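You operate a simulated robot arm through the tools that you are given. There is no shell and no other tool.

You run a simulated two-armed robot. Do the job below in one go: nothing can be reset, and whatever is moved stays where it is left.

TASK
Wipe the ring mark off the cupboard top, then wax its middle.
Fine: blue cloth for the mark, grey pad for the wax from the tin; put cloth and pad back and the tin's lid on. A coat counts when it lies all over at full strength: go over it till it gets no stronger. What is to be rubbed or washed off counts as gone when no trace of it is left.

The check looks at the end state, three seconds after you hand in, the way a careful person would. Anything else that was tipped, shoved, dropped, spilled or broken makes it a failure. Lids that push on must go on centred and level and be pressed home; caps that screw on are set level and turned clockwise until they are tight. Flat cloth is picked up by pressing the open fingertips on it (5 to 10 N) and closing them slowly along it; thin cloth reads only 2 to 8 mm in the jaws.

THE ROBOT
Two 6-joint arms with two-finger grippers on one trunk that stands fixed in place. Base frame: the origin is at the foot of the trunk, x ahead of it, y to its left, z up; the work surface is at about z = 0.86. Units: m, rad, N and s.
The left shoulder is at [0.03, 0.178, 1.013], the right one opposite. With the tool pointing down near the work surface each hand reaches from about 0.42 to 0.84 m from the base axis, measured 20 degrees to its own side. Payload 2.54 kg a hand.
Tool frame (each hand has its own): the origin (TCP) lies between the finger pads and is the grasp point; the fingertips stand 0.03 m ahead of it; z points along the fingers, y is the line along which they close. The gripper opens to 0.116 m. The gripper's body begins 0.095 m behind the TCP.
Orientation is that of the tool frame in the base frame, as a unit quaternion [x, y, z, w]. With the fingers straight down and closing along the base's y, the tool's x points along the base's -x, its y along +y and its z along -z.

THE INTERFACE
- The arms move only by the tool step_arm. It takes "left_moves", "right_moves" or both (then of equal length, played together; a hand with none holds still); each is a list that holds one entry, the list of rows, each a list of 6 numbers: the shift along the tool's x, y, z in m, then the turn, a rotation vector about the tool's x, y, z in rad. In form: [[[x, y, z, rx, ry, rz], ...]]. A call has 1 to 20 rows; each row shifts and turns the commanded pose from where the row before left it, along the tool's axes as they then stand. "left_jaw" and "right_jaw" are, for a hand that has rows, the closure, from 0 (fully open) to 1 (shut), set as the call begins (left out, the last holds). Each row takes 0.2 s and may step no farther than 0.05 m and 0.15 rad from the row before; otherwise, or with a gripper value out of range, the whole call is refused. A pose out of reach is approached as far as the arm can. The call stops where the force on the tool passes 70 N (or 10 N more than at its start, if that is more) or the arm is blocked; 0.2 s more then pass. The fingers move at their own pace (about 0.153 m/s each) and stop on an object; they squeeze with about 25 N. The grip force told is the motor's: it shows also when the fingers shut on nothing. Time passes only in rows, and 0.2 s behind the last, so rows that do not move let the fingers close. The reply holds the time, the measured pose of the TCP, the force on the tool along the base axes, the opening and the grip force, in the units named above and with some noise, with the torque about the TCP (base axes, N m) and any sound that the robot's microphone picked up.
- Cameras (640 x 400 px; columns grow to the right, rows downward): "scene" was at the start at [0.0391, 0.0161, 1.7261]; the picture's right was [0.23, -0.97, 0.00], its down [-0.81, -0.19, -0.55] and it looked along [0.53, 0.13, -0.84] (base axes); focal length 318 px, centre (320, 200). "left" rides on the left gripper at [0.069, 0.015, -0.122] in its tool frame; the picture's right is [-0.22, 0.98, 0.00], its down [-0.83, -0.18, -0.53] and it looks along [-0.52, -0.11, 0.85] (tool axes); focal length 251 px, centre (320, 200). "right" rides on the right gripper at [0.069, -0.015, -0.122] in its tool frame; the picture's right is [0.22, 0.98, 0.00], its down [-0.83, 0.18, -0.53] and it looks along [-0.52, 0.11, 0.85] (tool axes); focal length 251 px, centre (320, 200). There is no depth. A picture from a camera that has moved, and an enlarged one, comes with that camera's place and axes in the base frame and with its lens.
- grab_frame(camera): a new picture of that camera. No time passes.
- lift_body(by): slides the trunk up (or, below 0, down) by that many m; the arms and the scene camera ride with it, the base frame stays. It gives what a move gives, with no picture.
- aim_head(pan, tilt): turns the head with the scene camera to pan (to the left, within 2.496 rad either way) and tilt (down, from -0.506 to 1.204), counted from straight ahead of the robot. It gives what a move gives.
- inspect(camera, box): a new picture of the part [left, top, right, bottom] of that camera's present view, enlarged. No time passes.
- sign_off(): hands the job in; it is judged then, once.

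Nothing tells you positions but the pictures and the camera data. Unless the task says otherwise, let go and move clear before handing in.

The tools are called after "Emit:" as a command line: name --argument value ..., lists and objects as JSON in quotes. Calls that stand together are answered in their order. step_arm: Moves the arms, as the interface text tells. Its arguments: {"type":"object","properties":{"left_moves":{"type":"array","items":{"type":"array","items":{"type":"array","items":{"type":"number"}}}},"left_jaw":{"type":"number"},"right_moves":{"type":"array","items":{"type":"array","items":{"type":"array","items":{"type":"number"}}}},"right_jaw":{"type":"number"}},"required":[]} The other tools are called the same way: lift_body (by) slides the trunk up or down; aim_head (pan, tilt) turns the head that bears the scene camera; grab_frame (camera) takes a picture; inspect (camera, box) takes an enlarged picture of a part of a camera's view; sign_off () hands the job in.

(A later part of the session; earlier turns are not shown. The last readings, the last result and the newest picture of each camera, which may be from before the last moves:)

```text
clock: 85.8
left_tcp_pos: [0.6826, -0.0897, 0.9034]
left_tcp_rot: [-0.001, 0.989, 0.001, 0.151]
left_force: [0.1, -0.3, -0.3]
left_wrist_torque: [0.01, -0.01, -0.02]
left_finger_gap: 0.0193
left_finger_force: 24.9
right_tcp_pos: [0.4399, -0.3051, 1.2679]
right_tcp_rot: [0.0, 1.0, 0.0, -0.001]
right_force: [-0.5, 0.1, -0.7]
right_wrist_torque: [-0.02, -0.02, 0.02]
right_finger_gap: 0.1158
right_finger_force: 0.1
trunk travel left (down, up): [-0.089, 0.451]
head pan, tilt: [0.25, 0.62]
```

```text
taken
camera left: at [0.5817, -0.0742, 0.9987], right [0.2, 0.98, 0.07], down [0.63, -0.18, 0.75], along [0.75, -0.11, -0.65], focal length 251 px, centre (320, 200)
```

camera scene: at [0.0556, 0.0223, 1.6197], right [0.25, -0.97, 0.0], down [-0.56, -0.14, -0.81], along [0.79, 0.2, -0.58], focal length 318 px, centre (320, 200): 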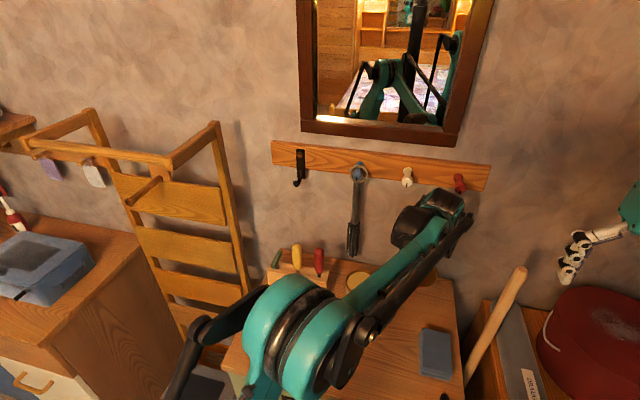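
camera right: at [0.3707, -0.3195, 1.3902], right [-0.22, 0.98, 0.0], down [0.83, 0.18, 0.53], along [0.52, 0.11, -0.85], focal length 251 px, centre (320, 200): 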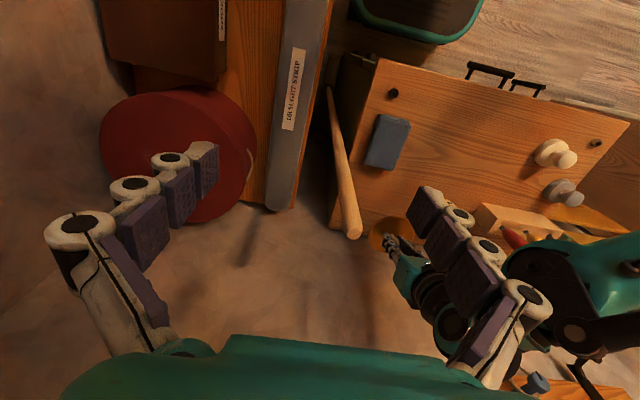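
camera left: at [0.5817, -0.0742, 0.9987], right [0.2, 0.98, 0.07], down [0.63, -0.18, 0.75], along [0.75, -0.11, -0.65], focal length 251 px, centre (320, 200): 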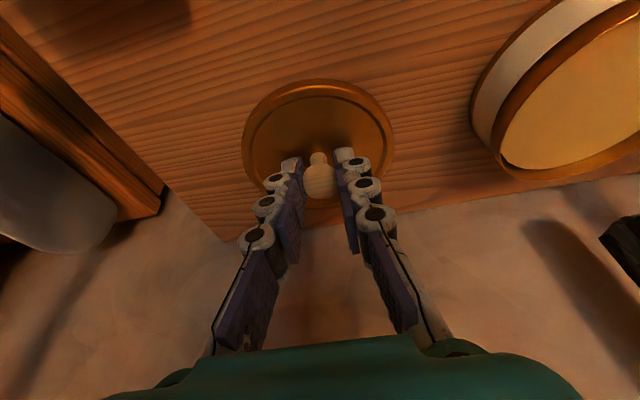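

Emit:
step_arm --left_moves '[[[0.0006, 0, 0.0019, 0, 0, 0], [0, 0, 0, 0, 0, 0]]]'

Emit:
step_arm --left_moves '[[[0.0006, 0, 0.0019, 0, 0, 0], [0, 0, 0, 0, 0, 0]]]'

Emit:
step_arm --left_moves '[[[0.0006, 0, 0.0019, 0, 0, 0], [0, 0, 0, 0, 0, 0]]]'

```text
clock: 86.4
left_tcp_pos: [0.6829, -0.0896, 0.9014]
left_tcp_rot: [0.0, 0.989, 0.001, 0.151]
left_force: [1.2, 0.2, 0.5]
left_wrist_torque: [0.07, 0.01, 0.03]
left_finger_gap: 0.0195
left_finger_force: 25.1
right_tcp_pos: [0.44, -0.3056, 1.2674]
right_tcp_rot: [0.0, 1.0, 0.0, 0.0]
right_force: [-0.1, -0.8, 0.5]
right_wrist_torque: [-0.02, -0.01, -0.01]
right_finger_gap: 0.116
right_finger_force: 0.0
trunk travel left (down, up): [-0.089, 0.451]
head pan, tilt: [0.25, 0.62]
```

```text
clock: 87.0
left_tcp_pos: [0.6821, -0.0888, 0.9011]
left_tcp_rot: [0.0, 0.988, 0.0, 0.152]
left_force: [9.4, -2.1, 25.6]
left_wrist_torque: [-0.03, -0.32, -0.02]
left_finger_gap: 0.019
left_finger_force: 25.0
right_tcp_pos: [0.4377, -0.3056, 1.2684]
right_tcp_rot: [-0.001, 1.0, 0.0, 0.001]
right_force: [-0.4, -0.8, -0.9]
right_wrist_torque: [0.01, -0.03, -0.01]
right_finger_gap: 0.1157
right_finger_force: 0.0
trunk travel left (down, up): [-0.089, 0.451]
head pan, tilt: [0.25, 0.62]
```

```text
clock: 87.6
left_tcp_pos: [0.6822, -0.0889, 0.9002]
left_tcp_rot: [-0.001, 0.988, 0.0, 0.153]
left_force: [15.7, -2.6, 44.8]
left_wrist_torque: [-0.09, -0.35, -0.01]
left_finger_gap: 0.0194
left_finger_force: 24.7
right_tcp_pos: [0.4385, -0.3052, 1.2695]
right_tcp_rot: [0.0, 1.0, 0.0, 0.0]
right_force: [-1.3, 0.1, -0.4]
right_wrist_torque: [0.03, 0.01, -0.03]
right_finger_gap: 0.1161
right_finger_force: 0.1
trunk travel left (down, up): [-0.089, 0.451]
head pan, tilt: [0.25, 0.62]
```

The lid rests on the wood (contact at TCP z ≈ 0.9015). I will relax the press, release, and rise.

Emit:
step_arm --left_moves '[[[-0.0009, 0, -0.0029, 0, 0, 0], [0, 0, 0, 0, 0, 0]]]'

Emit:
step_arm --left_moves '[[[0, 0, 0, 0, 0, 0], [0, 0, 0, 0, 0, 0]]]' --left_jaw 0.5

Emit:
step_arm --left_moves '[[[-0.006, 0, -0.0191, 0, 0, 0], [-0.012, 0, -0.0382, 0, 0, 0], [-0.0138, 0, -0.0446, 0, 0, 0], [-0.0138, 0, -0.0446, 0, 0, 0], [0, 0, 0, 0, 0, 0]]]'

Emit:
grab_frame --camera "left"

```text
clock: 88.2
left_tcp_pos: [0.6834, -0.0891, 0.9009]
left_tcp_rot: [-0.002, 0.989, 0.001, 0.15]
left_force: [6.6, -0.3, 13.9]
left_wrist_torque: [-0.03, -0.25, 0.02]
left_finger_gap: 0.0192
left_finger_force: 24.9
right_tcp_pos: [0.4405, -0.3058, 1.2686]
right_tcp_rot: [0.0, 1.0, 0.0, 0.0]
right_force: [0.0, -0.3, -0.1]
right_wrist_torque: [0.04, -0.01, 0.02]
right_finger_gap: 0.1161
right_finger_force: 0.0
trunk travel left (down, up): [-0.089, 0.451]
head pan, tilt: [0.25, 0.62]
```

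```text
clock: 88.8
left_tcp_pos: [0.6828, -0.0886, 0.8993]
left_tcp_rot: [-0.001, 0.989, 0.001, 0.15]
left_force: [0.1, 0.8, -0.5]
left_wrist_torque: [-0.02, -0.01, 0.02]
left_finger_gap: 0.0582
left_finger_force: 0.0
right_tcp_pos: [0.4395, -0.3056, 1.2694]
right_tcp_rot: [0.0, 1.0, 0.0, -0.001]
right_force: [-0.4, 0.0, 0.3]
right_wrist_torque: [0.02, -0.03, 0.03]
right_finger_gap: 0.116
right_finger_force: 0.0
trunk travel left (down, up): [-0.089, 0.451]
head pan, tilt: [0.25, 0.62]
```

```text
clock: 90.0
left_tcp_pos: [0.6843, -0.0897, 1.0526]
left_tcp_rot: [-0.001, 0.989, 0.0, 0.15]
left_force: [0.2, 0.1, 0.5]
left_wrist_torque: [0.0, 0.05, 0.0]
left_finger_gap: 0.0583
left_finger_force: 0.1
right_tcp_pos: [0.4413, -0.3062, 1.2687]
right_tcp_rot: [0.0, 1.0, 0.0, 0.001]
right_force: [0.7, 0.5, -0.4]
right_wrist_torque: [-0.01, 0.0, 0.01]
right_finger_gap: 0.1159
right_finger_force: 0.1
trunk travel left (down, up): [-0.089, 0.451]
head pan, tilt: [0.25, 0.62]
```

```text
taken
camera left: at [0.5822, -0.0748, 1.1485], right [0.2, 0.98, 0.07], down [0.63, -0.18, 0.75], along [0.75, -0.11, -0.65], focal length 251 px, centre (320, 200)
```

left: 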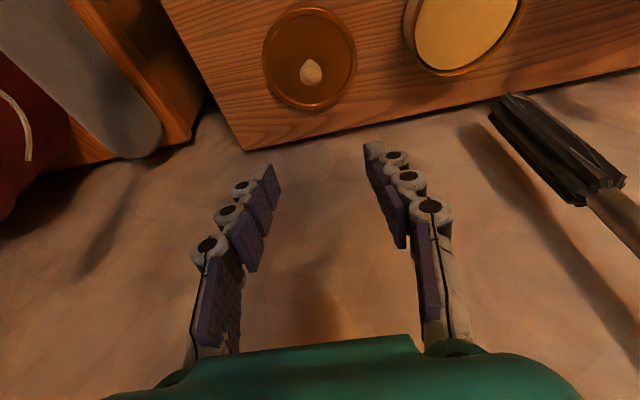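

The lid lies flat. Next the left hand goes over to the grey pad, keeping the same tilt, and I check the view above it.

Emit:
step_arm --left_moves '[[[-0.0145, 0, -0.047, 0, 0, 0], [0.0151, 0.0439, -0.0047, 0, 0, 0], [0.0151, 0.0439, -0.0047, 0, 0, 0], [0.0151, 0.0439, -0.0047, 0, 0, 0], [0.0151, 0.0439, -0.0047, 0, 0, 0], [0.0151, 0.0439, -0.0047, 0, 0, 0], [0.0151, 0.0439, -0.0047, 0, 0, 0], [0.0151, 0.0439, -0.0047, 0, 0, 0], [0.0151, 0.0439, -0.0047, 0, 0, 0], [0.0151, 0.0439, -0.0047, 0, 0, 0], [0, 0, 0, 0, 0, 0]]]' --left_jaw 0.4

Emit:
grab_frame --camera "left"

Emit:
grab_frame --camera "scene"

Emit:
grab_frame --camera "right"

```text
clock: 92.4
left_tcp_pos: [0.5401, 0.304, 1.1035]
left_tcp_rot: [0.0, 0.989, 0.0, 0.151]
left_force: [-0.4, 0.2, 0.4]
left_wrist_torque: [0.05, -0.03, -0.04]
left_finger_gap: 0.0698
left_finger_force: 0.1
right_tcp_pos: [0.44, -0.3066, 1.2689]
right_tcp_rot: [0.0, 1.0, 0.0, 0.0]
right_force: [-0.4, -1.4, 0.1]
right_wrist_torque: [-0.01, 0.03, -0.01]
right_finger_gap: 0.1161
right_finger_force: 0.1
trunk travel left (down, up): [-0.089, 0.451]
head pan, tilt: [0.25, 0.62]
```

```text
taken
camera left: at [0.4384, 0.3193, 1.1989], right [0.2, 0.98, 0.07], down [0.63, -0.18, 0.75], along [0.75, -0.11, -0.65], focal length 251 px, centre (320, 200)
```

left: 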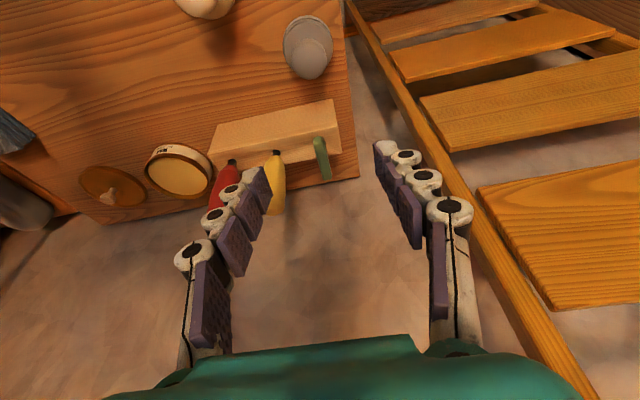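

```text
taken
camera scene: at [0.056, 0.021, 1.6197], right [0.25, -0.97, 0.0], down [-0.56, -0.14, -0.81], along [0.79, 0.2, -0.58], focal length 318 px, centre (320, 200)
```

scene: 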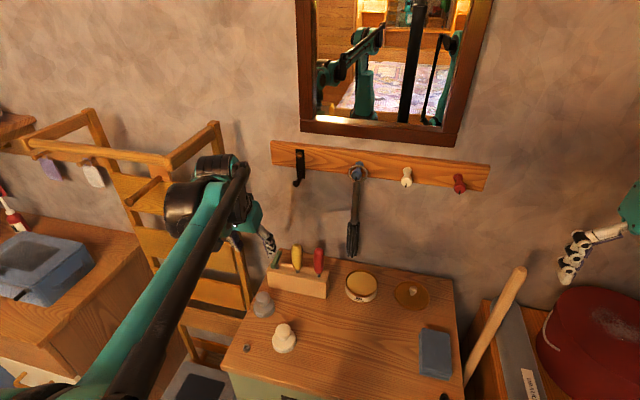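

```text
taken
camera right: at [0.371, -0.3207, 1.3898], right [-0.22, 0.98, 0.0], down [0.83, 0.18, 0.53], along [0.52, 0.11, -0.85], focal length 251 px, centre (320, 200)
```

right: 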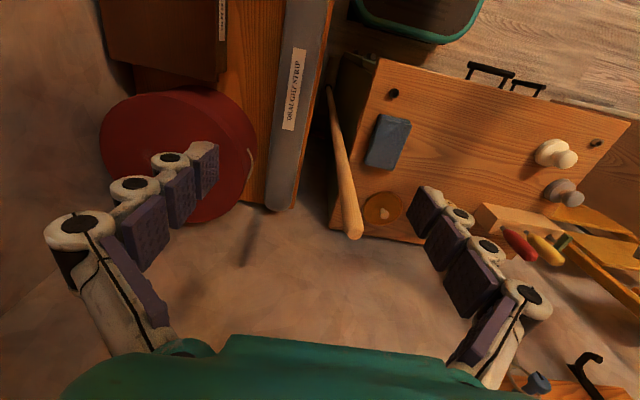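

The pad is at about [0.544, 0.307]. The wrist is near a rack frame at upper left but moving straight down takes it away from that; I descend to just above the knob.

Emit:
step_arm --left_moves '[[[0.0146, 0.001, 0.0473, 0, 0, 0], [0.0146, 0.001, 0.0473, 0, 0, 0], [0.0122, 0, 0.0394, 0, 0, 0], [0, 0, 0, 0, 0, 0]]]'

Emit:
grab_frame --camera "left"

Emit:
grab_frame --camera "scene"

```text
clock: 93.4
left_tcp_pos: [0.5385, 0.3068, 0.9622]
left_tcp_rot: [-0.002, 0.989, 0.001, 0.15]
left_force: [-0.2, 0.1, 0.3]
left_wrist_torque: [-0.01, -0.02, 0.01]
left_finger_gap: 0.0697
left_finger_force: 0.0
right_tcp_pos: [0.4409, -0.3052, 1.2688]
right_tcp_rot: [0.0, 1.0, 0.0, 0.0]
right_force: [-0.1, 0.7, -0.3]
right_wrist_torque: [0.03, 0.01, -0.01]
right_finger_gap: 0.1162
right_finger_force: 0.0
trunk travel left (down, up): [-0.089, 0.451]
head pan, tilt: [0.25, 0.62]
```

```text
taken
camera left: at [0.4382, 0.3219, 1.0582], right [0.2, 0.98, 0.07], down [0.63, -0.18, 0.76], along [0.75, -0.11, -0.65], focal length 251 px, centre (320, 200)
```

left: 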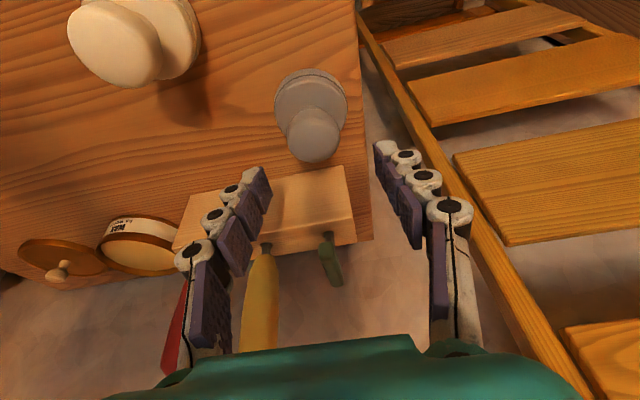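

```text
taken
camera scene: at [0.0551, 0.0215, 1.6198], right [0.25, -0.97, 0.0], down [-0.56, -0.14, -0.81], along [0.79, 0.2, -0.58], focal length 318 px, centre (320, 200)
```

scene: 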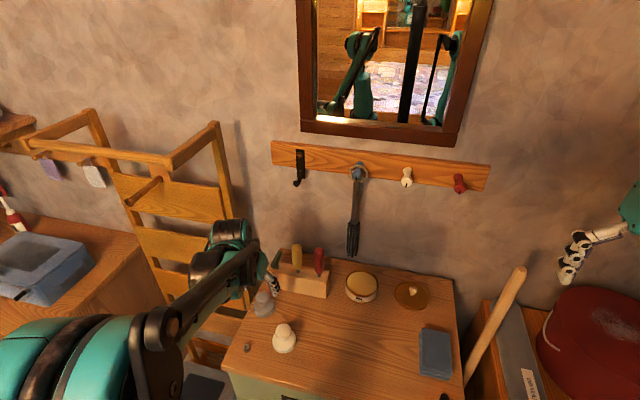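

Emit:
step_arm --left_moves '[[[0.0081, 0, 0.021, 0, 0, 0], [0.0052, 0, 0.0138, 0, 0, 0], [0, 0, 0, 0, 0, 0]]]'

Emit:
inspect --camera "left" --box '[220, 40, 420, 240]'

Emit:
inspect --camera "right" --box '[500, 130, 640, 240]'

```text
clock: 94.2
left_tcp_pos: [0.5376, 0.3073, 0.9267]
left_tcp_rot: [-0.001, 0.989, 0.001, 0.151]
left_force: [0.0, 0.4, -0.1]
left_wrist_torque: [-0.03, 0.01, -0.01]
left_finger_gap: 0.0697
left_finger_force: 0.1
right_tcp_pos: [0.4413, -0.3047, 1.2682]
right_tcp_rot: [0.001, 1.0, 0.0, 0.0]
right_force: [-0.2, -0.1, 0.1]
right_wrist_torque: [-0.01, 0.0, 0.02]
right_finger_gap: 0.1161
right_finger_force: 0.0
trunk travel left (down, up): [-0.089, 0.451]
head pan, tilt: [0.25, 0.62]
```

```text
2.00 times, centred on (320, 140) of left
camera zoom: at [0.4359, 0.3222, 1.0217], right [0.2, 0.98, 0.07], down [0.63, -0.18, 0.76], along [0.75, -0.11, -0.65], focal length 503 px, centre (320, 320)
```

zoom: 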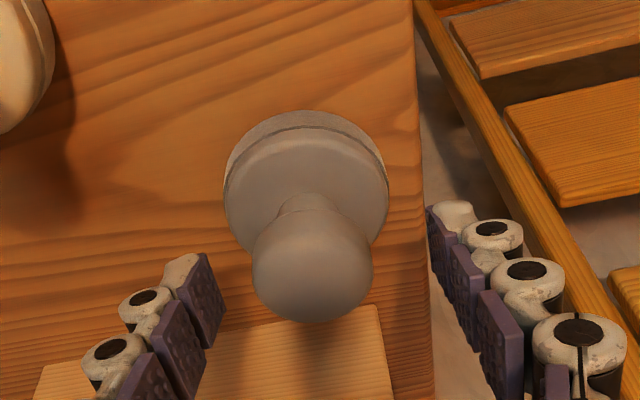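

```text
3.64 times, centred on (570, 185) of right
camera zoom: at [0.3706, -0.3201, 1.3901], right [-0.22, 0.98, 0.0], down [0.83, 0.18, 0.53], along [0.52, 0.11, -0.85], focal length 914 px, centre (-589, 254)
```

zoom: 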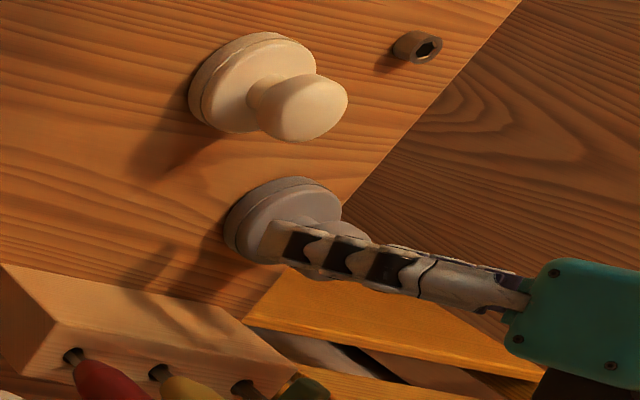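

Emit:
step_arm --left_moves '[[[0.0058, -0.003, 0.0084, 0, 0, 0], [0, 0, 0, 0, 0, 0]]]'

Emit:
inspect --camera "right" --box '[530, 150, 610, 220]'

Emit:
inspect --camera "left" --box '[220, 40, 420, 240]'

```text
clock: 94.8
left_tcp_pos: [0.5345, 0.3043, 0.9173]
left_tcp_rot: [0.0, 0.989, 0.001, 0.151]
left_force: [0.0, 0.4, 0.6]
left_wrist_torque: [-0.01, -0.01, -0.01]
left_finger_gap: 0.0697
left_finger_force: 0.1
right_tcp_pos: [0.4408, -0.3048, 1.2682]
right_tcp_rot: [-0.001, 1.0, 0.0, 0.0]
right_force: [0.2, -0.1, 0.4]
right_wrist_torque: [-0.01, -0.01, 0.0]
right_finger_gap: 0.1158
right_finger_force: 0.1
trunk travel left (down, up): [-0.089, 0.451]
head pan, tilt: [0.25, 0.62]
```

```text
5.71 times, centred on (570, 185) of right
camera zoom: at [0.3707, -0.32, 1.3901], right [-0.22, 0.98, 0.0], down [0.83, 0.18, 0.53], along [0.52, 0.11, -0.85], focal length 1437 px, centre (-1109, 286)
```

zoom: 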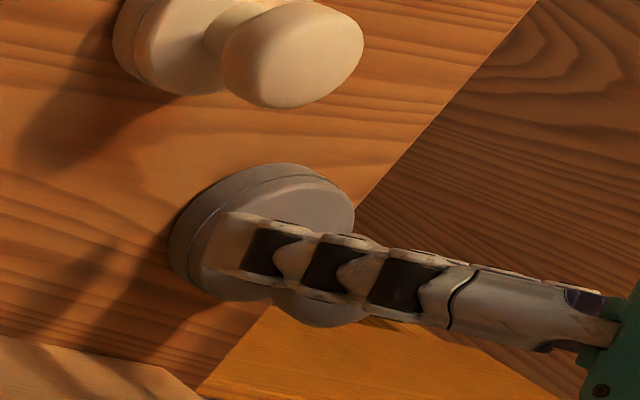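

```text
2.00 times, centred on (320, 140) of left
camera zoom: at [0.4329, 0.3195, 1.012], right [0.2, 0.98, 0.07], down [0.63, -0.18, 0.76], along [0.75, -0.11, -0.65], focal length 503 px, centre (320, 320)
```

zoom: 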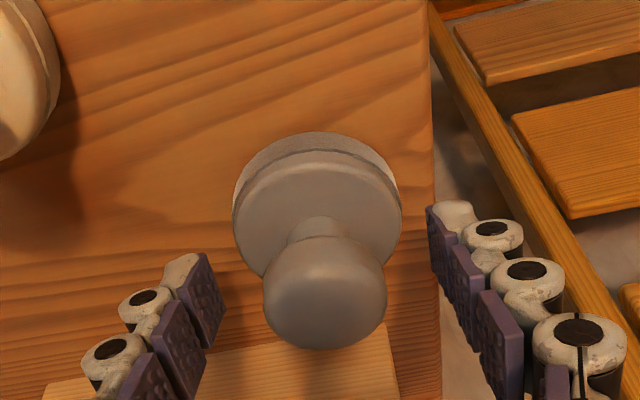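

Emit:
step_arm --left_moves '[[[0, 0, 0, 0, 0, 0], [0, 0, 0, 0, 0, 0], [0, 0, 0, 0, 0, 0]]]' --left_jaw 0.9

Emit:
inspect --camera "left" --box '[220, 40, 420, 240]'

Emit:
inspect --camera "right" --box '[530, 150, 610, 220]'

```text
clock: 95.6
left_tcp_pos: [0.5334, 0.305, 0.9175]
left_tcp_rot: [-0.002, 0.989, 0.002, 0.15]
left_force: [0.2, 0.1, 2.4]
left_wrist_torque: [-0.02, -0.02, 0.02]
left_finger_gap: 0.0355
left_finger_force: 25.2
right_tcp_pos: [0.4392, -0.3052, 1.2693]
right_tcp_rot: [0.0, 1.0, 0.0, 0.001]
right_force: [0.1, -0.2, -0.4]
right_wrist_torque: [-0.03, 0.03, 0.0]
right_finger_gap: 0.1159
right_finger_force: 0.2
trunk travel left (down, up): [-0.089, 0.451]
head pan, tilt: [0.25, 0.62]
```

```text
2.00 times, centred on (320, 140) of left
camera zoom: at [0.4329, 0.3196, 1.0121], right [0.2, 0.98, 0.07], down [0.63, -0.18, 0.76], along [0.75, -0.11, -0.65], focal length 503 px, centre (320, 320)
```

zoom: 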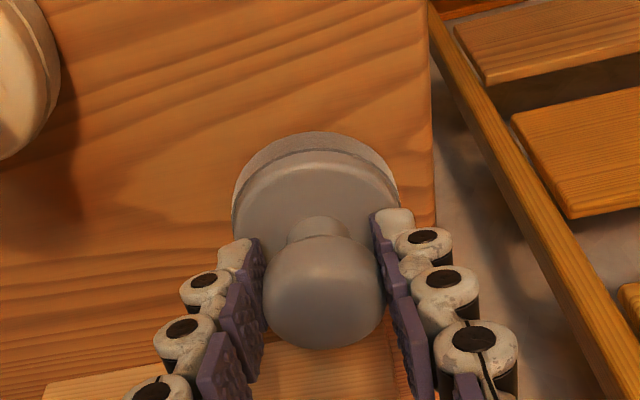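

```text
5.71 times, centred on (570, 185) of right
camera zoom: at [0.3706, -0.3201, 1.3901], right [-0.22, 0.98, 0.0], down [0.83, 0.18, 0.53], along [0.52, 0.11, -0.85], focal length 1437 px, centre (-1109, 286)
```

zoom: 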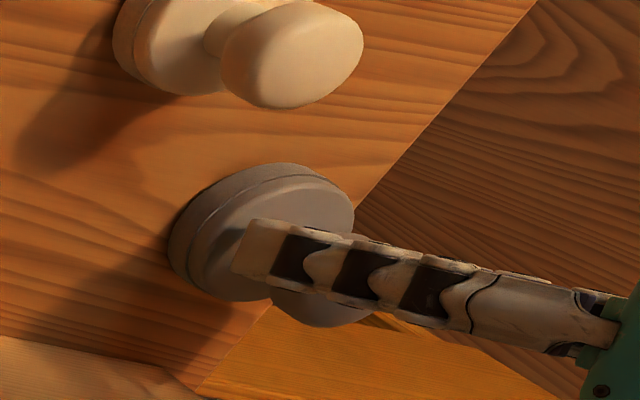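

The pad's knob is gripped at 35.5 mm. I lift it and carry it in front of the tin, high enough to clear the cream pad and the tool block.

Emit:
step_arm --left_moves '[[[-0.0015, 0, -0.0048, 0, 0, 0], [-0.0044, 0, -0.0143, 0, 0, 0], [-0.0118, 0, -0.0382, 0, 0, 0], [-0.0118, 0, -0.0382, 0, 0, 0], [0, 0, 0, 0, 0, 0]]]'

Emit:
grab_frame --camera "left"

```text
clock: 96.8
left_tcp_pos: [0.5351, 0.3057, 1.0168]
left_tcp_rot: [-0.001, 0.989, 0.001, 0.15]
left_force: [-0.2, 0.0, 0.3]
left_wrist_torque: [0.04, 0.01, -0.01]
left_finger_gap: 0.0353
left_finger_force: 25.3
right_tcp_pos: [0.44, -0.3042, 1.2685]
right_tcp_rot: [0.0, 1.0, 0.0, 0.0]
right_force: [-0.2, 0.2, -0.4]
right_wrist_torque: [0.0, 0.03, 0.0]
right_finger_gap: 0.1158
right_finger_force: 0.0
trunk travel left (down, up): [-0.089, 0.451]
head pan, tilt: [0.25, 0.62]
```

```text
taken
camera left: at [0.4329, 0.3198, 1.1121], right [0.2, 0.98, 0.07], down [0.63, -0.18, 0.75], along [0.75, -0.11, -0.65], focal length 251 px, centre (320, 200)
```

left: 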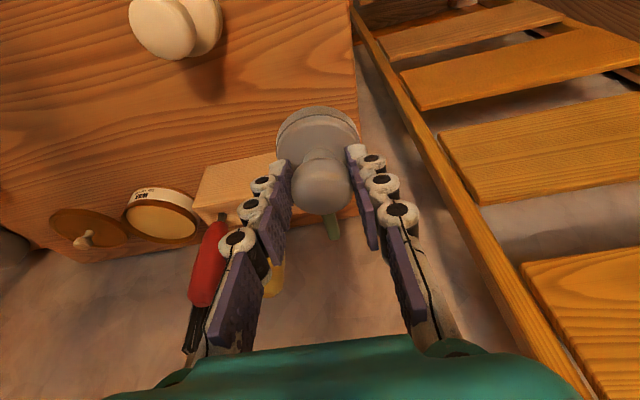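

Emit:
step_arm --left_moves '[[[0, -0.0415, 0, 0, 0, 0], [0, -0.0415, 0, 0, 0, 0], [0, -0.0415, 0, 0, 0, 0], [0, -0.0415, 0, 0, 0, 0], [0, -0.0415, 0, 0, 0, 0], [0, -0.0415, 0, 0, 0, 0], [0, 0, 0, 0, 0, 0]]]'

Emit:
grab_frame --camera "left"

Emit:
inspect --camera "right" --box '[360, 80, 640, 280]'

```text
clock: 98.4
left_tcp_pos: [0.5354, 0.0559, 1.0166]
left_tcp_rot: [-0.001, 0.989, 0.001, 0.151]
left_force: [-0.2, -0.5, -0.9]
left_wrist_torque: [-0.01, 0.0, 0.02]
left_finger_gap: 0.0352
left_finger_force: 24.8
right_tcp_pos: [0.4398, -0.3044, 1.2684]
right_tcp_rot: [-0.001, 1.0, 0.0, 0.0]
right_force: [0.3, 0.2, 0.4]
right_wrist_torque: [0.0, 0.0, 0.01]
right_finger_gap: 0.116
right_finger_force: 0.0
trunk travel left (down, up): [-0.089, 0.451]
head pan, tilt: [0.25, 0.62]
```

```text
taken
camera left: at [0.4342, 0.0707, 1.1119], right [0.2, 0.98, 0.07], down [0.63, -0.18, 0.76], along [0.75, -0.11, -0.65], focal length 251 px, centre (320, 200)
```

left: 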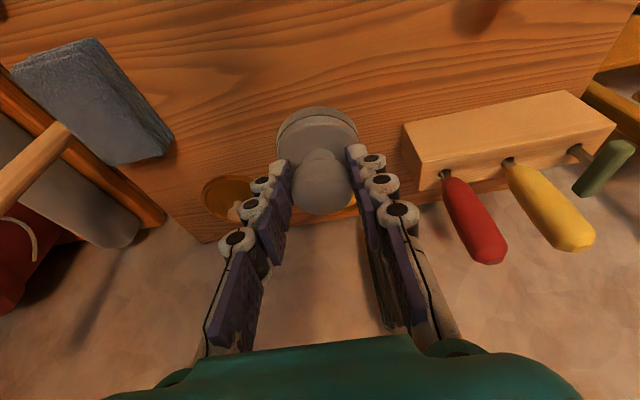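

```text
2.00 times, centred on (500, 180) of right
camera zoom: at [0.3707, -0.3195, 1.3902], right [-0.22, 0.98, 0.0], down [0.83, 0.18, 0.53], along [0.52, 0.11, -0.85], focal length 503 px, centre (-40, 240)
```

zoom: 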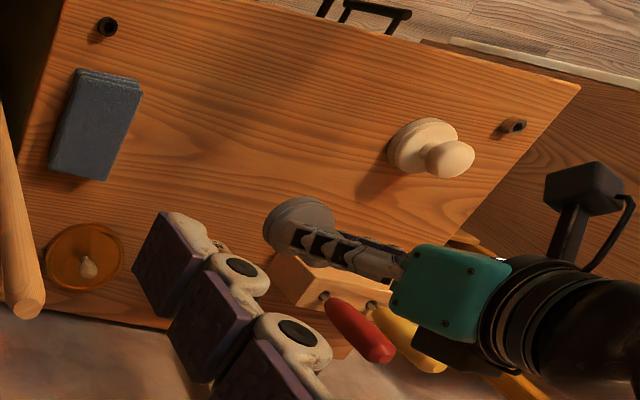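

Emit:
step_arm --left_moves '[[[-0.0394, 0, 0.0227, 0, 0, 0], [-0.0394, 0, 0.0227, 0, 0, 0], [-0.0394, 0, 0.0227, 0, 0, 0], [0, 0, 0, 0, 0, 0]]]'

Emit:
grab_frame --camera "left"

Emit:
inspect --camera "scene" --box '[320, 210, 420, 310]'

```text
clock: 99.4
left_tcp_pos: [0.668, 0.0553, 0.9876]
left_tcp_rot: [-0.002, 0.989, 0.002, 0.15]
left_force: [-0.5, 0.1, -0.4]
left_wrist_torque: [0.0, -0.04, 0.0]
left_finger_gap: 0.0355
left_finger_force: 25.4
right_tcp_pos: [0.4388, -0.3057, 1.2682]
right_tcp_rot: [0.0, 1.0, 0.0, 0.001]
right_force: [-1.2, -0.7, 0.9]
right_wrist_torque: [0.03, -0.04, -0.01]
right_finger_gap: 0.1162
right_finger_force: 0.0
trunk travel left (down, up): [-0.089, 0.451]
head pan, tilt: [0.25, 0.62]
```

```text
taken
camera left: at [0.5672, 0.0705, 1.0826], right [0.2, 0.98, 0.07], down [0.63, -0.18, 0.76], along [0.75, -0.11, -0.65], focal length 251 px, centre (320, 200)
```

left: 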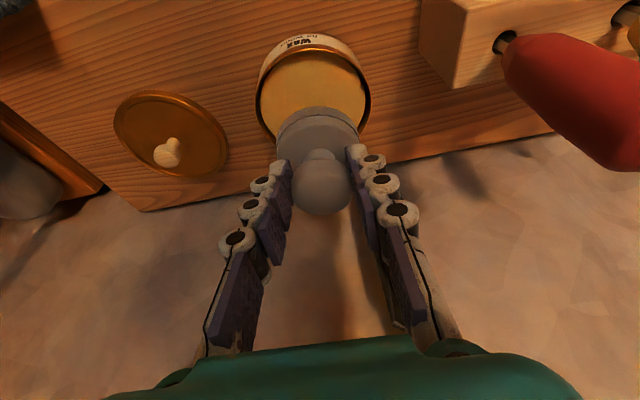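

```text
4.00 times, centred on (370, 260) of scene
camera zoom: at [0.0542, 0.0217, 1.6198], right [0.25, -0.97, 0.0], down [-0.56, -0.14, -0.81], along [0.79, 0.2, -0.58], focal length 1274 px, centre (120, -40)
```

zoom: 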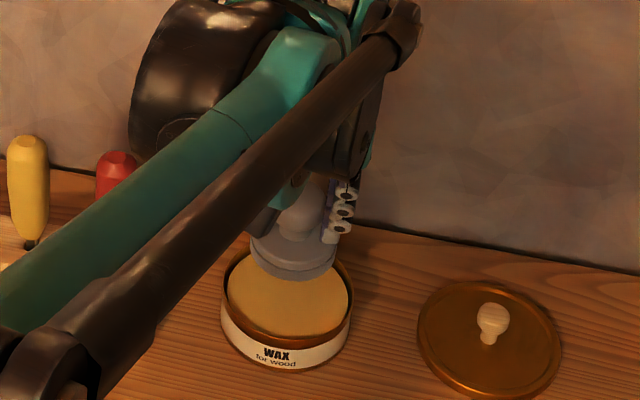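

Pad and tin centres agree within a few millimetres. I will lower the pad gently into the wax, watching the force.

Emit:
step_arm --left_moves '[[[0.0052, 0, 0.0167, 0, 0, 0], [0.0052, 0, 0.0167, 0, 0, 0], [0, 0, 0, 0, 0, 0]]]'

Emit:
inspect --camera "scene" --box '[320, 210, 420, 310]'

Emit:
grab_frame --camera "left"

```text
clock: 100.2
left_tcp_pos: [0.6686, 0.0555, 0.9519]
left_tcp_rot: [-0.001, 0.989, 0.001, 0.151]
left_force: [-0.6, -0.2, -0.2]
left_wrist_torque: [0.02, 0.01, 0.0]
left_finger_gap: 0.0351
left_finger_force: 25.1
right_tcp_pos: [0.4401, -0.3054, 1.2687]
right_tcp_rot: [-0.001, 1.0, -0.001, 0.0]
right_force: [0.1, 0.1, 0.5]
right_wrist_torque: [-0.02, -0.04, 0.02]
right_finger_gap: 0.1159
right_finger_force: 0.1
trunk travel left (down, up): [-0.089, 0.451]
head pan, tilt: [0.25, 0.62]
```

```text
4.00 times, centred on (370, 260) of scene
camera zoom: at [0.0554, 0.0217, 1.6198], right [0.25, -0.97, 0.0], down [-0.56, -0.14, -0.81], along [0.79, 0.2, -0.58], focal length 1274 px, centre (120, -40)
```

zoom: 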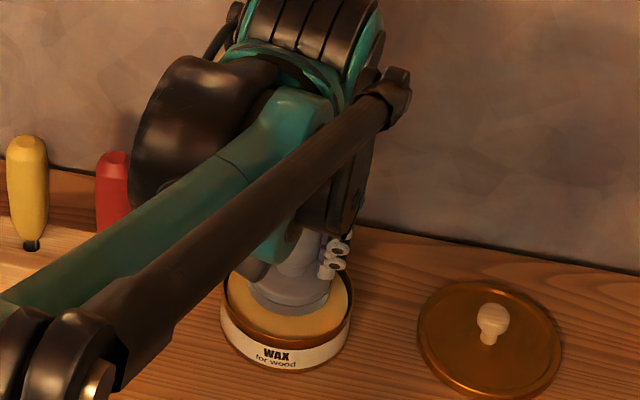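

```text
taken
camera left: at [0.5669, 0.0702, 1.0469], right [0.2, 0.98, 0.07], down [0.63, -0.18, 0.76], along [0.75, -0.11, -0.65], focal length 251 px, centre (320, 200)
```

left: 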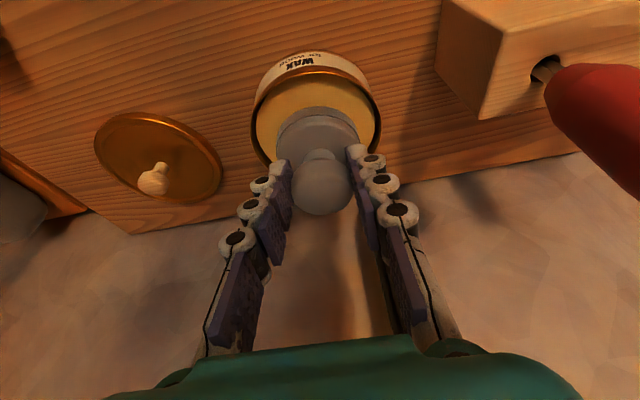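

Emit:
step_arm --left_moves '[[[0.0012, 0, 0.0038, 0, 0, 0], [0.0006, 0, 0.0019, 0, 0, 0], [0, 0, 0, 0, 0, 0]]]'

Emit:
step_arm --left_moves '[[[0.0006, 0, 0.0019, 0, 0, 0], [0, 0, 0, 0, 0, 0]]]'

Emit:
step_arm --left_moves '[[[0.0006, 0, 0.0019, 0, 0, 0], [0, 0, 0, 0, 0, 0]]]'

Emit:
inspect --camera "scene" --box '[320, 210, 420, 310]'

```text
clock: 101.0
left_tcp_pos: [0.668, 0.0538, 0.9472]
left_tcp_rot: [-0.001, 0.988, 0.002, 0.151]
left_force: [5.2, 0.1, 18.2]
left_wrist_torque: [0.03, -0.38, -0.05]
left_finger_gap: 0.035
left_finger_force: 25.1
right_tcp_pos: [0.4398, -0.3056, 1.2692]
right_tcp_rot: [0.0, 1.0, 0.001, 0.001]
right_force: [0.2, 0.1, 0.5]
right_wrist_torque: [-0.01, -0.04, 0.0]
right_finger_gap: 0.116
right_finger_force: 0.0
trunk travel left (down, up): [-0.089, 0.451]
head pan, tilt: [0.25, 0.62]
```

```text
clock: 101.6
left_tcp_pos: [0.6679, 0.054, 0.9443]
left_tcp_rot: [-0.002, 0.988, 0.001, 0.151]
left_force: [6.9, 0.7, 28.6]
left_wrist_torque: [0.01, -0.44, -0.03]
left_finger_gap: 0.0354
left_finger_force: 24.2
right_tcp_pos: [0.4389, -0.3058, 1.2691]
right_tcp_rot: [0.0, 1.0, 0.0, 0.001]
right_force: [-0.3, -0.4, 0.2]
right_wrist_torque: [0.0, 0.0, -0.02]
right_finger_gap: 0.1158
right_finger_force: 0.1
trunk travel left (down, up): [-0.089, 0.451]
head pan, tilt: [0.25, 0.62]
```

```text
clock: 102.2
left_tcp_pos: [0.6674, 0.0557, 0.9431]
left_tcp_rot: [-0.001, 0.988, 0.001, 0.151]
left_force: [5.2, -0.7, 29.6]
left_wrist_torque: [-0.03, -0.35, -0.09]
left_finger_gap: 0.0353
left_finger_force: 24.8
right_tcp_pos: [0.4396, -0.3057, 1.2695]
right_tcp_rot: [0.001, 1.0, 0.0, 0.001]
right_force: [0.5, -0.4, -0.3]
right_wrist_torque: [-0.03, 0.01, 0.01]
right_finger_gap: 0.116
right_finger_force: 0.0
trunk travel left (down, up): [-0.089, 0.451]
head pan, tilt: [0.25, 0.62]
```

```text
4.00 times, centred on (370, 260) of scene
camera zoom: at [0.0529, 0.0213, 1.6199], right [0.25, -0.97, 0.0], down [-0.56, -0.14, -0.82], along [0.79, 0.2, -0.58], focal length 1274 px, centre (120, -40)
```

zoom: 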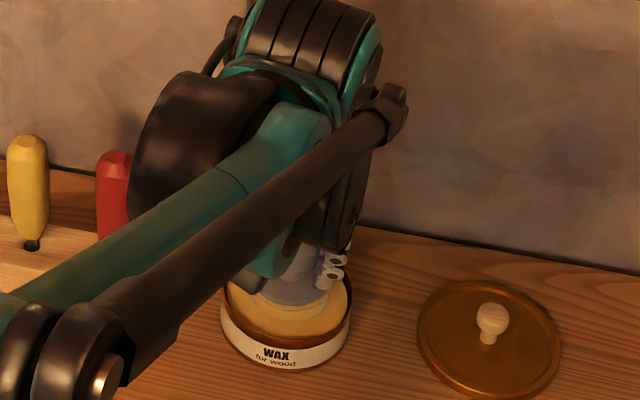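

The pad is pressed into the wax with about 29 N. I lift it out and carry it over the middle.

Emit:
step_arm --left_moves '[[[-0.0006, 0, -0.0019, 0, 0, 0], [-0.0012, 0, -0.0038, 0, 0, 0], [-0.0044, 0, -0.0143, 0, 0, 0], [-0.0089, 0, -0.0286, 0, 0, 0], [0, 0, 0, 0, 0, 0]]]'

Emit:
inspect --camera "scene" --box '[320, 210, 420, 310]'

Emit:
grab_frame --camera "left"

```text
clock: 103.4
left_tcp_pos: [0.6682, 0.056, 0.9922]
left_tcp_rot: [-0.001, 0.989, 0.001, 0.151]
left_force: [0.0, 0.3, 0.0]
left_wrist_torque: [0.0, 0.0, 0.0]
left_finger_gap: 0.0352
left_finger_force: 25.4
right_tcp_pos: [0.4404, -0.3058, 1.268]
right_tcp_rot: [0.0, 1.0, 0.0, 0.0]
right_force: [0.5, -0.7, -0.1]
right_wrist_torque: [0.01, -0.02, -0.03]
right_finger_gap: 0.1159
right_finger_force: 0.0
trunk travel left (down, up): [-0.089, 0.451]
head pan, tilt: [0.25, 0.62]
```

```text
4.00 times, centred on (370, 260) of scene
camera zoom: at [0.0563, 0.0216, 1.6197], right [0.25, -0.97, 0.0], down [-0.56, -0.14, -0.81], along [0.79, 0.2, -0.58], focal length 1274 px, centre (120, -40)
```

zoom: 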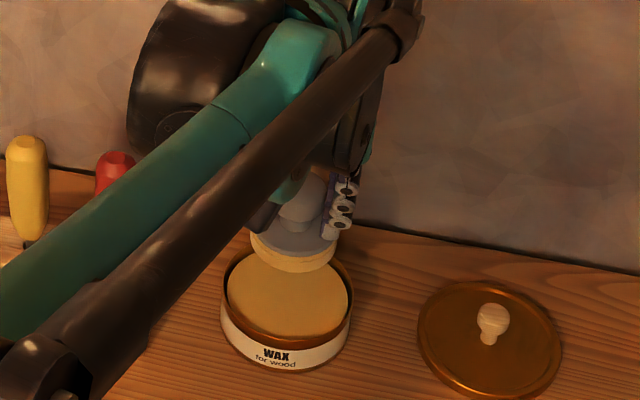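

```text
taken
camera left: at [0.5664, 0.0706, 1.0879], right [0.2, 0.98, 0.07], down [0.63, -0.18, 0.75], along [0.75, -0.11, -0.65], focal length 251 px, centre (320, 200)
```

left: 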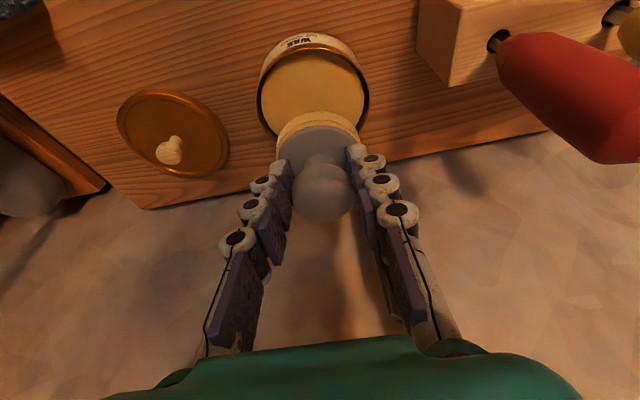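

The pad's underside now carries yellow wax. I move it back over the middle and lower it onto the wood.

Emit:
step_arm --left_moves '[[[0.043, 0, -0.0133, 0, 0, 0], [0.043, 0, -0.0133, 0, 0, 0], [0.043, 0, -0.0133, 0, 0, 0], [0, 0, 0, 0, 0, 0], [0.0099, 0, 0.032, 0, 0, 0], [0.0089, 0, 0.0287, 0, 0, 0], [0, 0, 0, 0, 0, 0]]]'

Emit:
step_arm --left_moves '[[[0.0012, 0, 0.0038, 0, 0, 0], [0.0012, 0, 0.0038, 0, 0, 0], [0, 0, 0, 0, 0, 0]]]'

Emit:
step_arm --left_moves '[[[0.0006, 0, 0.0019, 0, 0, 0], [0, 0, 0, 0, 0, 0]]]'

```text
clock: 105.0
left_tcp_pos: [0.5322, 0.0558, 0.9298]
left_tcp_rot: [-0.002, 0.989, 0.002, 0.151]
left_force: [-0.5, 0.3, -0.5]
left_wrist_torque: [-0.01, -0.02, 0.01]
left_finger_gap: 0.0353
left_finger_force: 25.0
right_tcp_pos: [0.4394, -0.3046, 1.2684]
right_tcp_rot: [0.0, 1.0, 0.0, 0.0]
right_force: [-0.4, -0.1, -0.5]
right_wrist_torque: [-0.02, 0.0, 0.03]
right_finger_gap: 0.1163
right_finger_force: 0.0
trunk travel left (down, up): [-0.089, 0.451]
head pan, tilt: [0.25, 0.62]
```

```text
clock: 105.8
left_tcp_pos: [0.5319, 0.0565, 0.9199]
left_tcp_rot: [-0.001, 0.989, 0.001, 0.15]
left_force: [0.0, 0.1, -0.4]
left_wrist_torque: [0.0, -0.01, 0.02]
left_finger_gap: 0.0349
left_finger_force: 25.1
right_tcp_pos: [0.4403, -0.3042, 1.2686]
right_tcp_rot: [0.0, 1.0, 0.0, 0.0]
right_force: [0.0, 0.8, 0.9]
right_wrist_torque: [0.0, 0.01, -0.03]
right_finger_gap: 0.116
right_finger_force: 0.0
trunk travel left (down, up): [-0.089, 0.451]
head pan, tilt: [0.25, 0.62]
```

```text
clock: 106.4
left_tcp_pos: [0.5333, 0.0557, 0.9177]
left_tcp_rot: [-0.001, 0.989, 0.001, 0.15]
left_force: [0.3, -0.8, -1.3]
left_wrist_torque: [0.01, -0.02, -0.01]
left_finger_gap: 0.0352
left_finger_force: 25.2
right_tcp_pos: [0.4392, -0.3062, 1.268]
right_tcp_rot: [0.001, 1.0, 0.0, -0.001]
right_force: [-0.2, 0.2, 0.1]
right_wrist_torque: [0.01, 0.02, 0.02]
right_finger_gap: 0.1158
right_finger_force: 0.1
trunk travel left (down, up): [-0.089, 0.451]
head pan, tilt: [0.25, 0.62]
```

Emit:
step_arm --left_moves '[[[0.0004, 0, 0.0014, 0, 0, 0], [0, 0, 0, 0, 0, 0]]]'

Emit:
step_arm --left_moves '[[[0.0004, 0, 0.0014, 0, 0, 0], [0, 0, 0, 0, 0, 0]]]'

Emit:
step_arm --left_moves '[[[0.0003, 0, 0.001, 0, 0, 0], [0, 0, 0, 0, 0, 0]]]'

```text
clock: 107.0
left_tcp_pos: [0.5332, 0.0546, 0.917]
left_tcp_rot: [-0.001, 0.989, 0.001, 0.15]
left_force: [-1.0, -0.4, -0.5]
left_wrist_torque: [0.0, -0.01, 0.0]
left_finger_gap: 0.0352
left_finger_force: 24.7
right_tcp_pos: [0.44, -0.3064, 1.2679]
right_tcp_rot: [-0.001, 1.0, 0.0, 0.0]
right_force: [0.5, 1.1, 0.1]
right_wrist_torque: [-0.01, -0.01, -0.01]
right_finger_gap: 0.1157
right_finger_force: 0.0
trunk travel left (down, up): [-0.089, 0.451]
head pan, tilt: [0.25, 0.62]
```

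```text
clock: 107.6
left_tcp_pos: [0.5337, 0.055, 0.9164]
left_tcp_rot: [-0.002, 0.989, 0.001, 0.151]
left_force: [-0.4, 0.0, -1.4]
left_wrist_torque: [0.02, 0.0, -0.01]
left_finger_gap: 0.0351
left_finger_force: 24.7
right_tcp_pos: [0.44, -0.306, 1.268]
right_tcp_rot: [0.0, 1.0, 0.001, 0.0]
right_force: [0.9, 0.3, 1.0]
right_wrist_torque: [0.01, 0.02, 0.03]
right_finger_gap: 0.1162
right_finger_force: 0.0
trunk travel left (down, up): [-0.089, 0.451]
head pan, tilt: [0.25, 0.62]
```

```text
clock: 108.2
left_tcp_pos: [0.5335, 0.0543, 0.9148]
left_tcp_rot: [-0.002, 0.989, 0.001, 0.15]
left_force: [0.0, 0.0, 0.2]
left_wrist_torque: [0.01, 0.02, 0.01]
left_finger_gap: 0.0354
left_finger_force: 24.3
right_tcp_pos: [0.4408, -0.3061, 1.2677]
right_tcp_rot: [0.0, 1.0, 0.0, 0.0]
right_force: [0.4, 0.1, -0.1]
right_wrist_torque: [0.0, -0.04, 0.0]
right_finger_gap: 0.116
right_finger_force: 0.1
trunk travel left (down, up): [-0.089, 0.451]
head pan, tilt: [0.25, 0.62]
```

Emit:
step_arm --left_moves '[[[0.0004, 0, 0.0014, 0, 0, 0], [0, 0, 0, 0, 0, 0]]]'

Emit:
step_arm --left_moves '[[[0.0004, 0, 0.0014, 0, 0, 0], [0, 0, 0, 0, 0, 0]]]'

Emit:
step_arm --left_moves '[[[0.0003, 0, 0.001, 0, 0, 0], [0, 0, 0, 0, 0, 0]]]'

```text
clock: 108.8
left_tcp_pos: [0.5346, 0.0559, 0.9134]
left_tcp_rot: [-0.001, 0.989, 0.001, 0.15]
left_force: [0.2, 0.0, -0.8]
left_wrist_torque: [0.0, 0.01, 0.03]
left_finger_gap: 0.0351
left_finger_force: 25.5
right_tcp_pos: [0.4405, -0.3056, 1.2692]
right_tcp_rot: [0.0, 1.0, -0.001, 0.001]
right_force: [-0.7, 0.3, -0.8]
right_wrist_torque: [-0.02, -0.01, -0.03]
right_finger_gap: 0.1162
right_finger_force: 0.0
trunk travel left (down, up): [-0.089, 0.451]
head pan, tilt: [0.25, 0.62]
```

```text
clock: 109.4
left_tcp_pos: [0.5335, 0.0539, 0.9122]
left_tcp_rot: [-0.001, 0.988, 0.001, 0.152]
left_force: [1.5, -0.2, 15.1]
left_wrist_torque: [0.03, -0.07, -0.04]
left_finger_gap: 0.0351
left_finger_force: 25.0
right_tcp_pos: [0.4395, -0.306, 1.2699]
right_tcp_rot: [0.001, 1.0, 0.0, 0.0]
right_force: [0.3, 0.8, 0.0]
right_wrist_torque: [-0.01, 0.0, 0.02]
right_finger_gap: 0.1161
right_finger_force: 0.1
trunk travel left (down, up): [-0.089, 0.451]
head pan, tilt: [0.25, 0.62]
```

```text
clock: 110.0
left_tcp_pos: [0.5341, 0.0557, 0.9115]
left_tcp_rot: [-0.001, 0.988, 0.0, 0.152]
left_force: [5.5, 0.1, 30.3]
left_wrist_torque: [0.05, -0.42, -0.04]
left_finger_gap: 0.0352
left_finger_force: 24.9
right_tcp_pos: [0.4392, -0.3058, 1.2695]
right_tcp_rot: [0.001, 1.0, 0.0, 0.002]
right_force: [-0.1, 0.8, -0.5]
right_wrist_torque: [0.0, 0.02, 0.0]
right_finger_gap: 0.1162
right_finger_force: 0.0
trunk travel left (down, up): [-0.089, 0.451]
head pan, tilt: [0.25, 0.62]
```

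The pad touches the wood. I ease the pressure and make a first test stroke in y to see how the coat shows.

Emit:
step_arm --left_moves '[[[-0.0002, 0, -0.0007, 0, 0, 0], [0, 0.02, 0, 0, 0, 0], [0, 0.02, 0, 0, 0, 0], [0, 0.02, 0.0002, 0, 0, 0], [0, -0.02, 0, 0, 0, 0], [0, -0.02, 0, 0, 0, 0], [0, -0.02, -0.0002, 0, 0, 0], [0, -0.02, 0, 0, 0, 0], [0, -0.02, -0.0002, 0, 0, 0], [0, -0.02, 0, 0, 0, 0]]]'

Emit:
grab_frame --camera "left"

Emit:
grab_frame --camera "scene"

Emit:
grab_frame --camera "right"

```text
clock: 112.2
left_tcp_pos: [0.5327, -0.0048, 0.9124]
left_tcp_rot: [-0.001, 0.989, 0.001, 0.151]
left_force: [0.3, 3.6, 8.3]
left_wrist_torque: [0.05, -0.18, 0.1]
left_finger_gap: 0.0351
left_finger_force: 25.4
right_tcp_pos: [0.4403, -0.3053, 1.2678]
right_tcp_rot: [0.0, 1.0, 0.0, 0.001]
right_force: [0.6, 0.1, -0.4]
right_wrist_torque: [-0.02, 0.01, 0.0]
right_finger_gap: 0.1159
right_finger_force: 0.0
trunk travel left (down, up): [-0.089, 0.451]
head pan, tilt: [0.25, 0.62]
```

```text
taken
camera left: at [0.4319, 0.01, 1.0066], right [0.2, 0.98, 0.07], down [0.63, -0.18, 0.76], along [0.75, -0.11, -0.65], focal length 251 px, centre (320, 200)
```

left: 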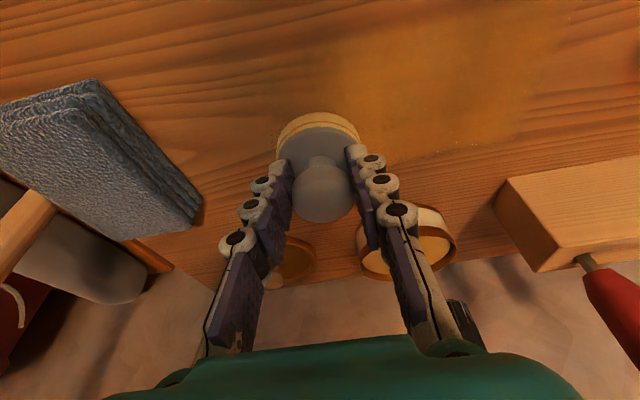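

```text
taken
camera scene: at [0.0549, 0.0218, 1.6197], right [0.25, -0.97, 0.0], down [-0.56, -0.14, -0.81], along [0.79, 0.2, -0.58], focal length 318 px, centre (320, 200)
```

scene: 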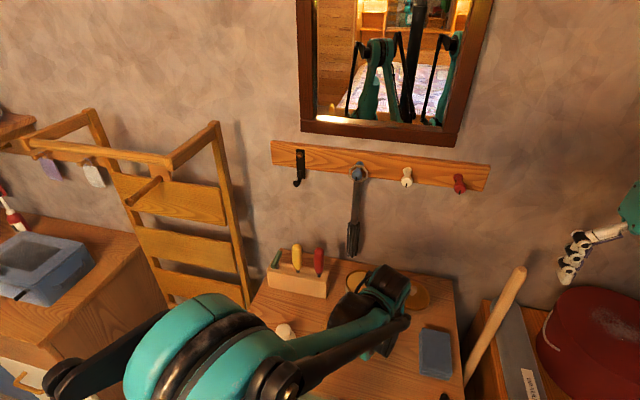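

```text
taken
camera right: at [0.3701, -0.32, 1.3902], right [-0.22, 0.98, 0.0], down [0.83, 0.18, 0.53], along [0.52, 0.11, -0.85], focal length 251 px, centre (320, 200)
```

right: 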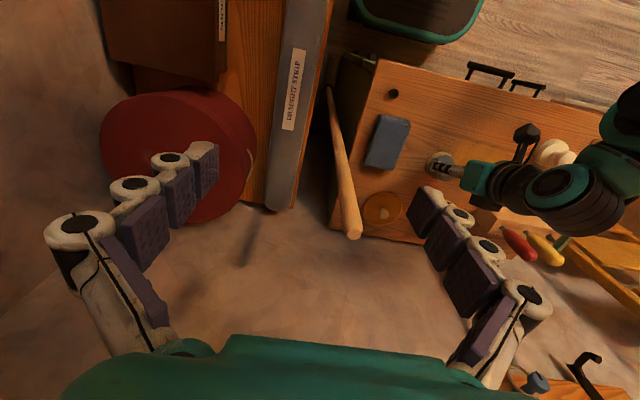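

Emit:
inspect --camera "left" --box '[260, 0, 620, 210]'

```text
1.78 times, centred on (440, 105) of left
camera zoom: at [0.4319, 0.01, 1.0066], right [0.2, 0.98, 0.07], down [0.63, -0.18, 0.76], along [0.75, -0.11, -0.65], focal length 447 px, centre (107, 369)
```

zoom: 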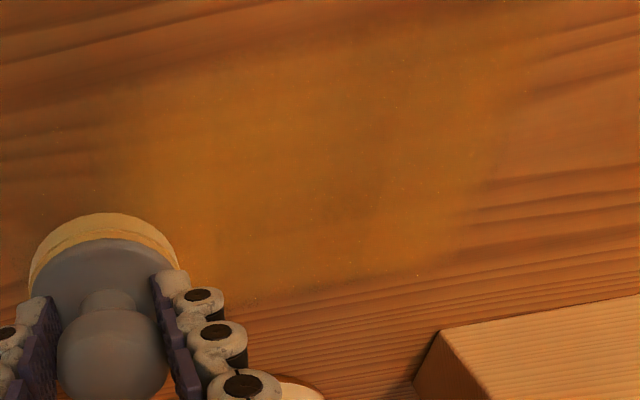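

A clear amber coat shows where the pad passed. I will now raster over the whole middle area around where the ring was, checking force as I go.

Emit:
step_arm --left_moves '[[[0.0001, -0.0125, 0.0004, 0, 0, 0], [0, -0.0125, 0, 0, 0, 0], [0, 0.0165, 0.0001, 0, 0, 0], [0, 0.0165, 0.0002, 0, 0, 0], [0, 0.0165, 0.0002, 0, 0, 0], [0, 0.0165, 0.0002, 0, 0, 0], [0, 0.0165, 0.0002, 0, 0, 0], [0, 0.0165, 0.0002, 0, 0, 0], [0, 0.0165, 0.0002, 0, 0, 0], [0, 0.0165, 0.0002, 0, 0, 0], [0, 0.0165, 0.0002, 0, 0, 0], [0, 0.0165, 0.0002, 0, 0, 0]]]'

Emit:
grab_frame --camera "left"

```text
clock: 114.8
left_tcp_pos: [0.532, 0.1333, 0.9103]
left_tcp_rot: [0.0, 0.989, 0.001, 0.15]
left_force: [-0.9, -13.8, 30.4]
left_wrist_torque: [-0.3, -0.25, -0.16]
left_finger_gap: 0.035
left_finger_force: 24.7
right_tcp_pos: [0.438, -0.3084, 1.269]
right_tcp_rot: [0.0, 1.0, 0.0, 0.001]
right_force: [0.0, -0.2, 0.5]
right_wrist_torque: [-0.02, 0.01, 0.02]
right_finger_gap: 0.116
right_finger_force: 0.0
trunk travel left (down, up): [-0.089, 0.451]
head pan, tilt: [0.25, 0.62]
```

```text
taken
camera left: at [0.4303, 0.1482, 1.0057], right [0.2, 0.98, 0.07], down [0.63, -0.18, 0.76], along [0.75, -0.11, -0.65], focal length 251 px, centre (320, 200)
```

left: 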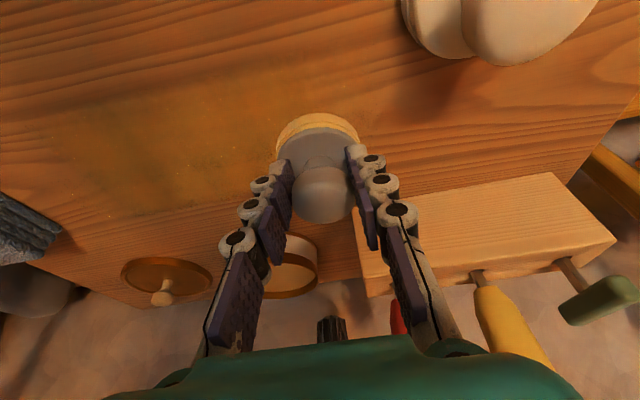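

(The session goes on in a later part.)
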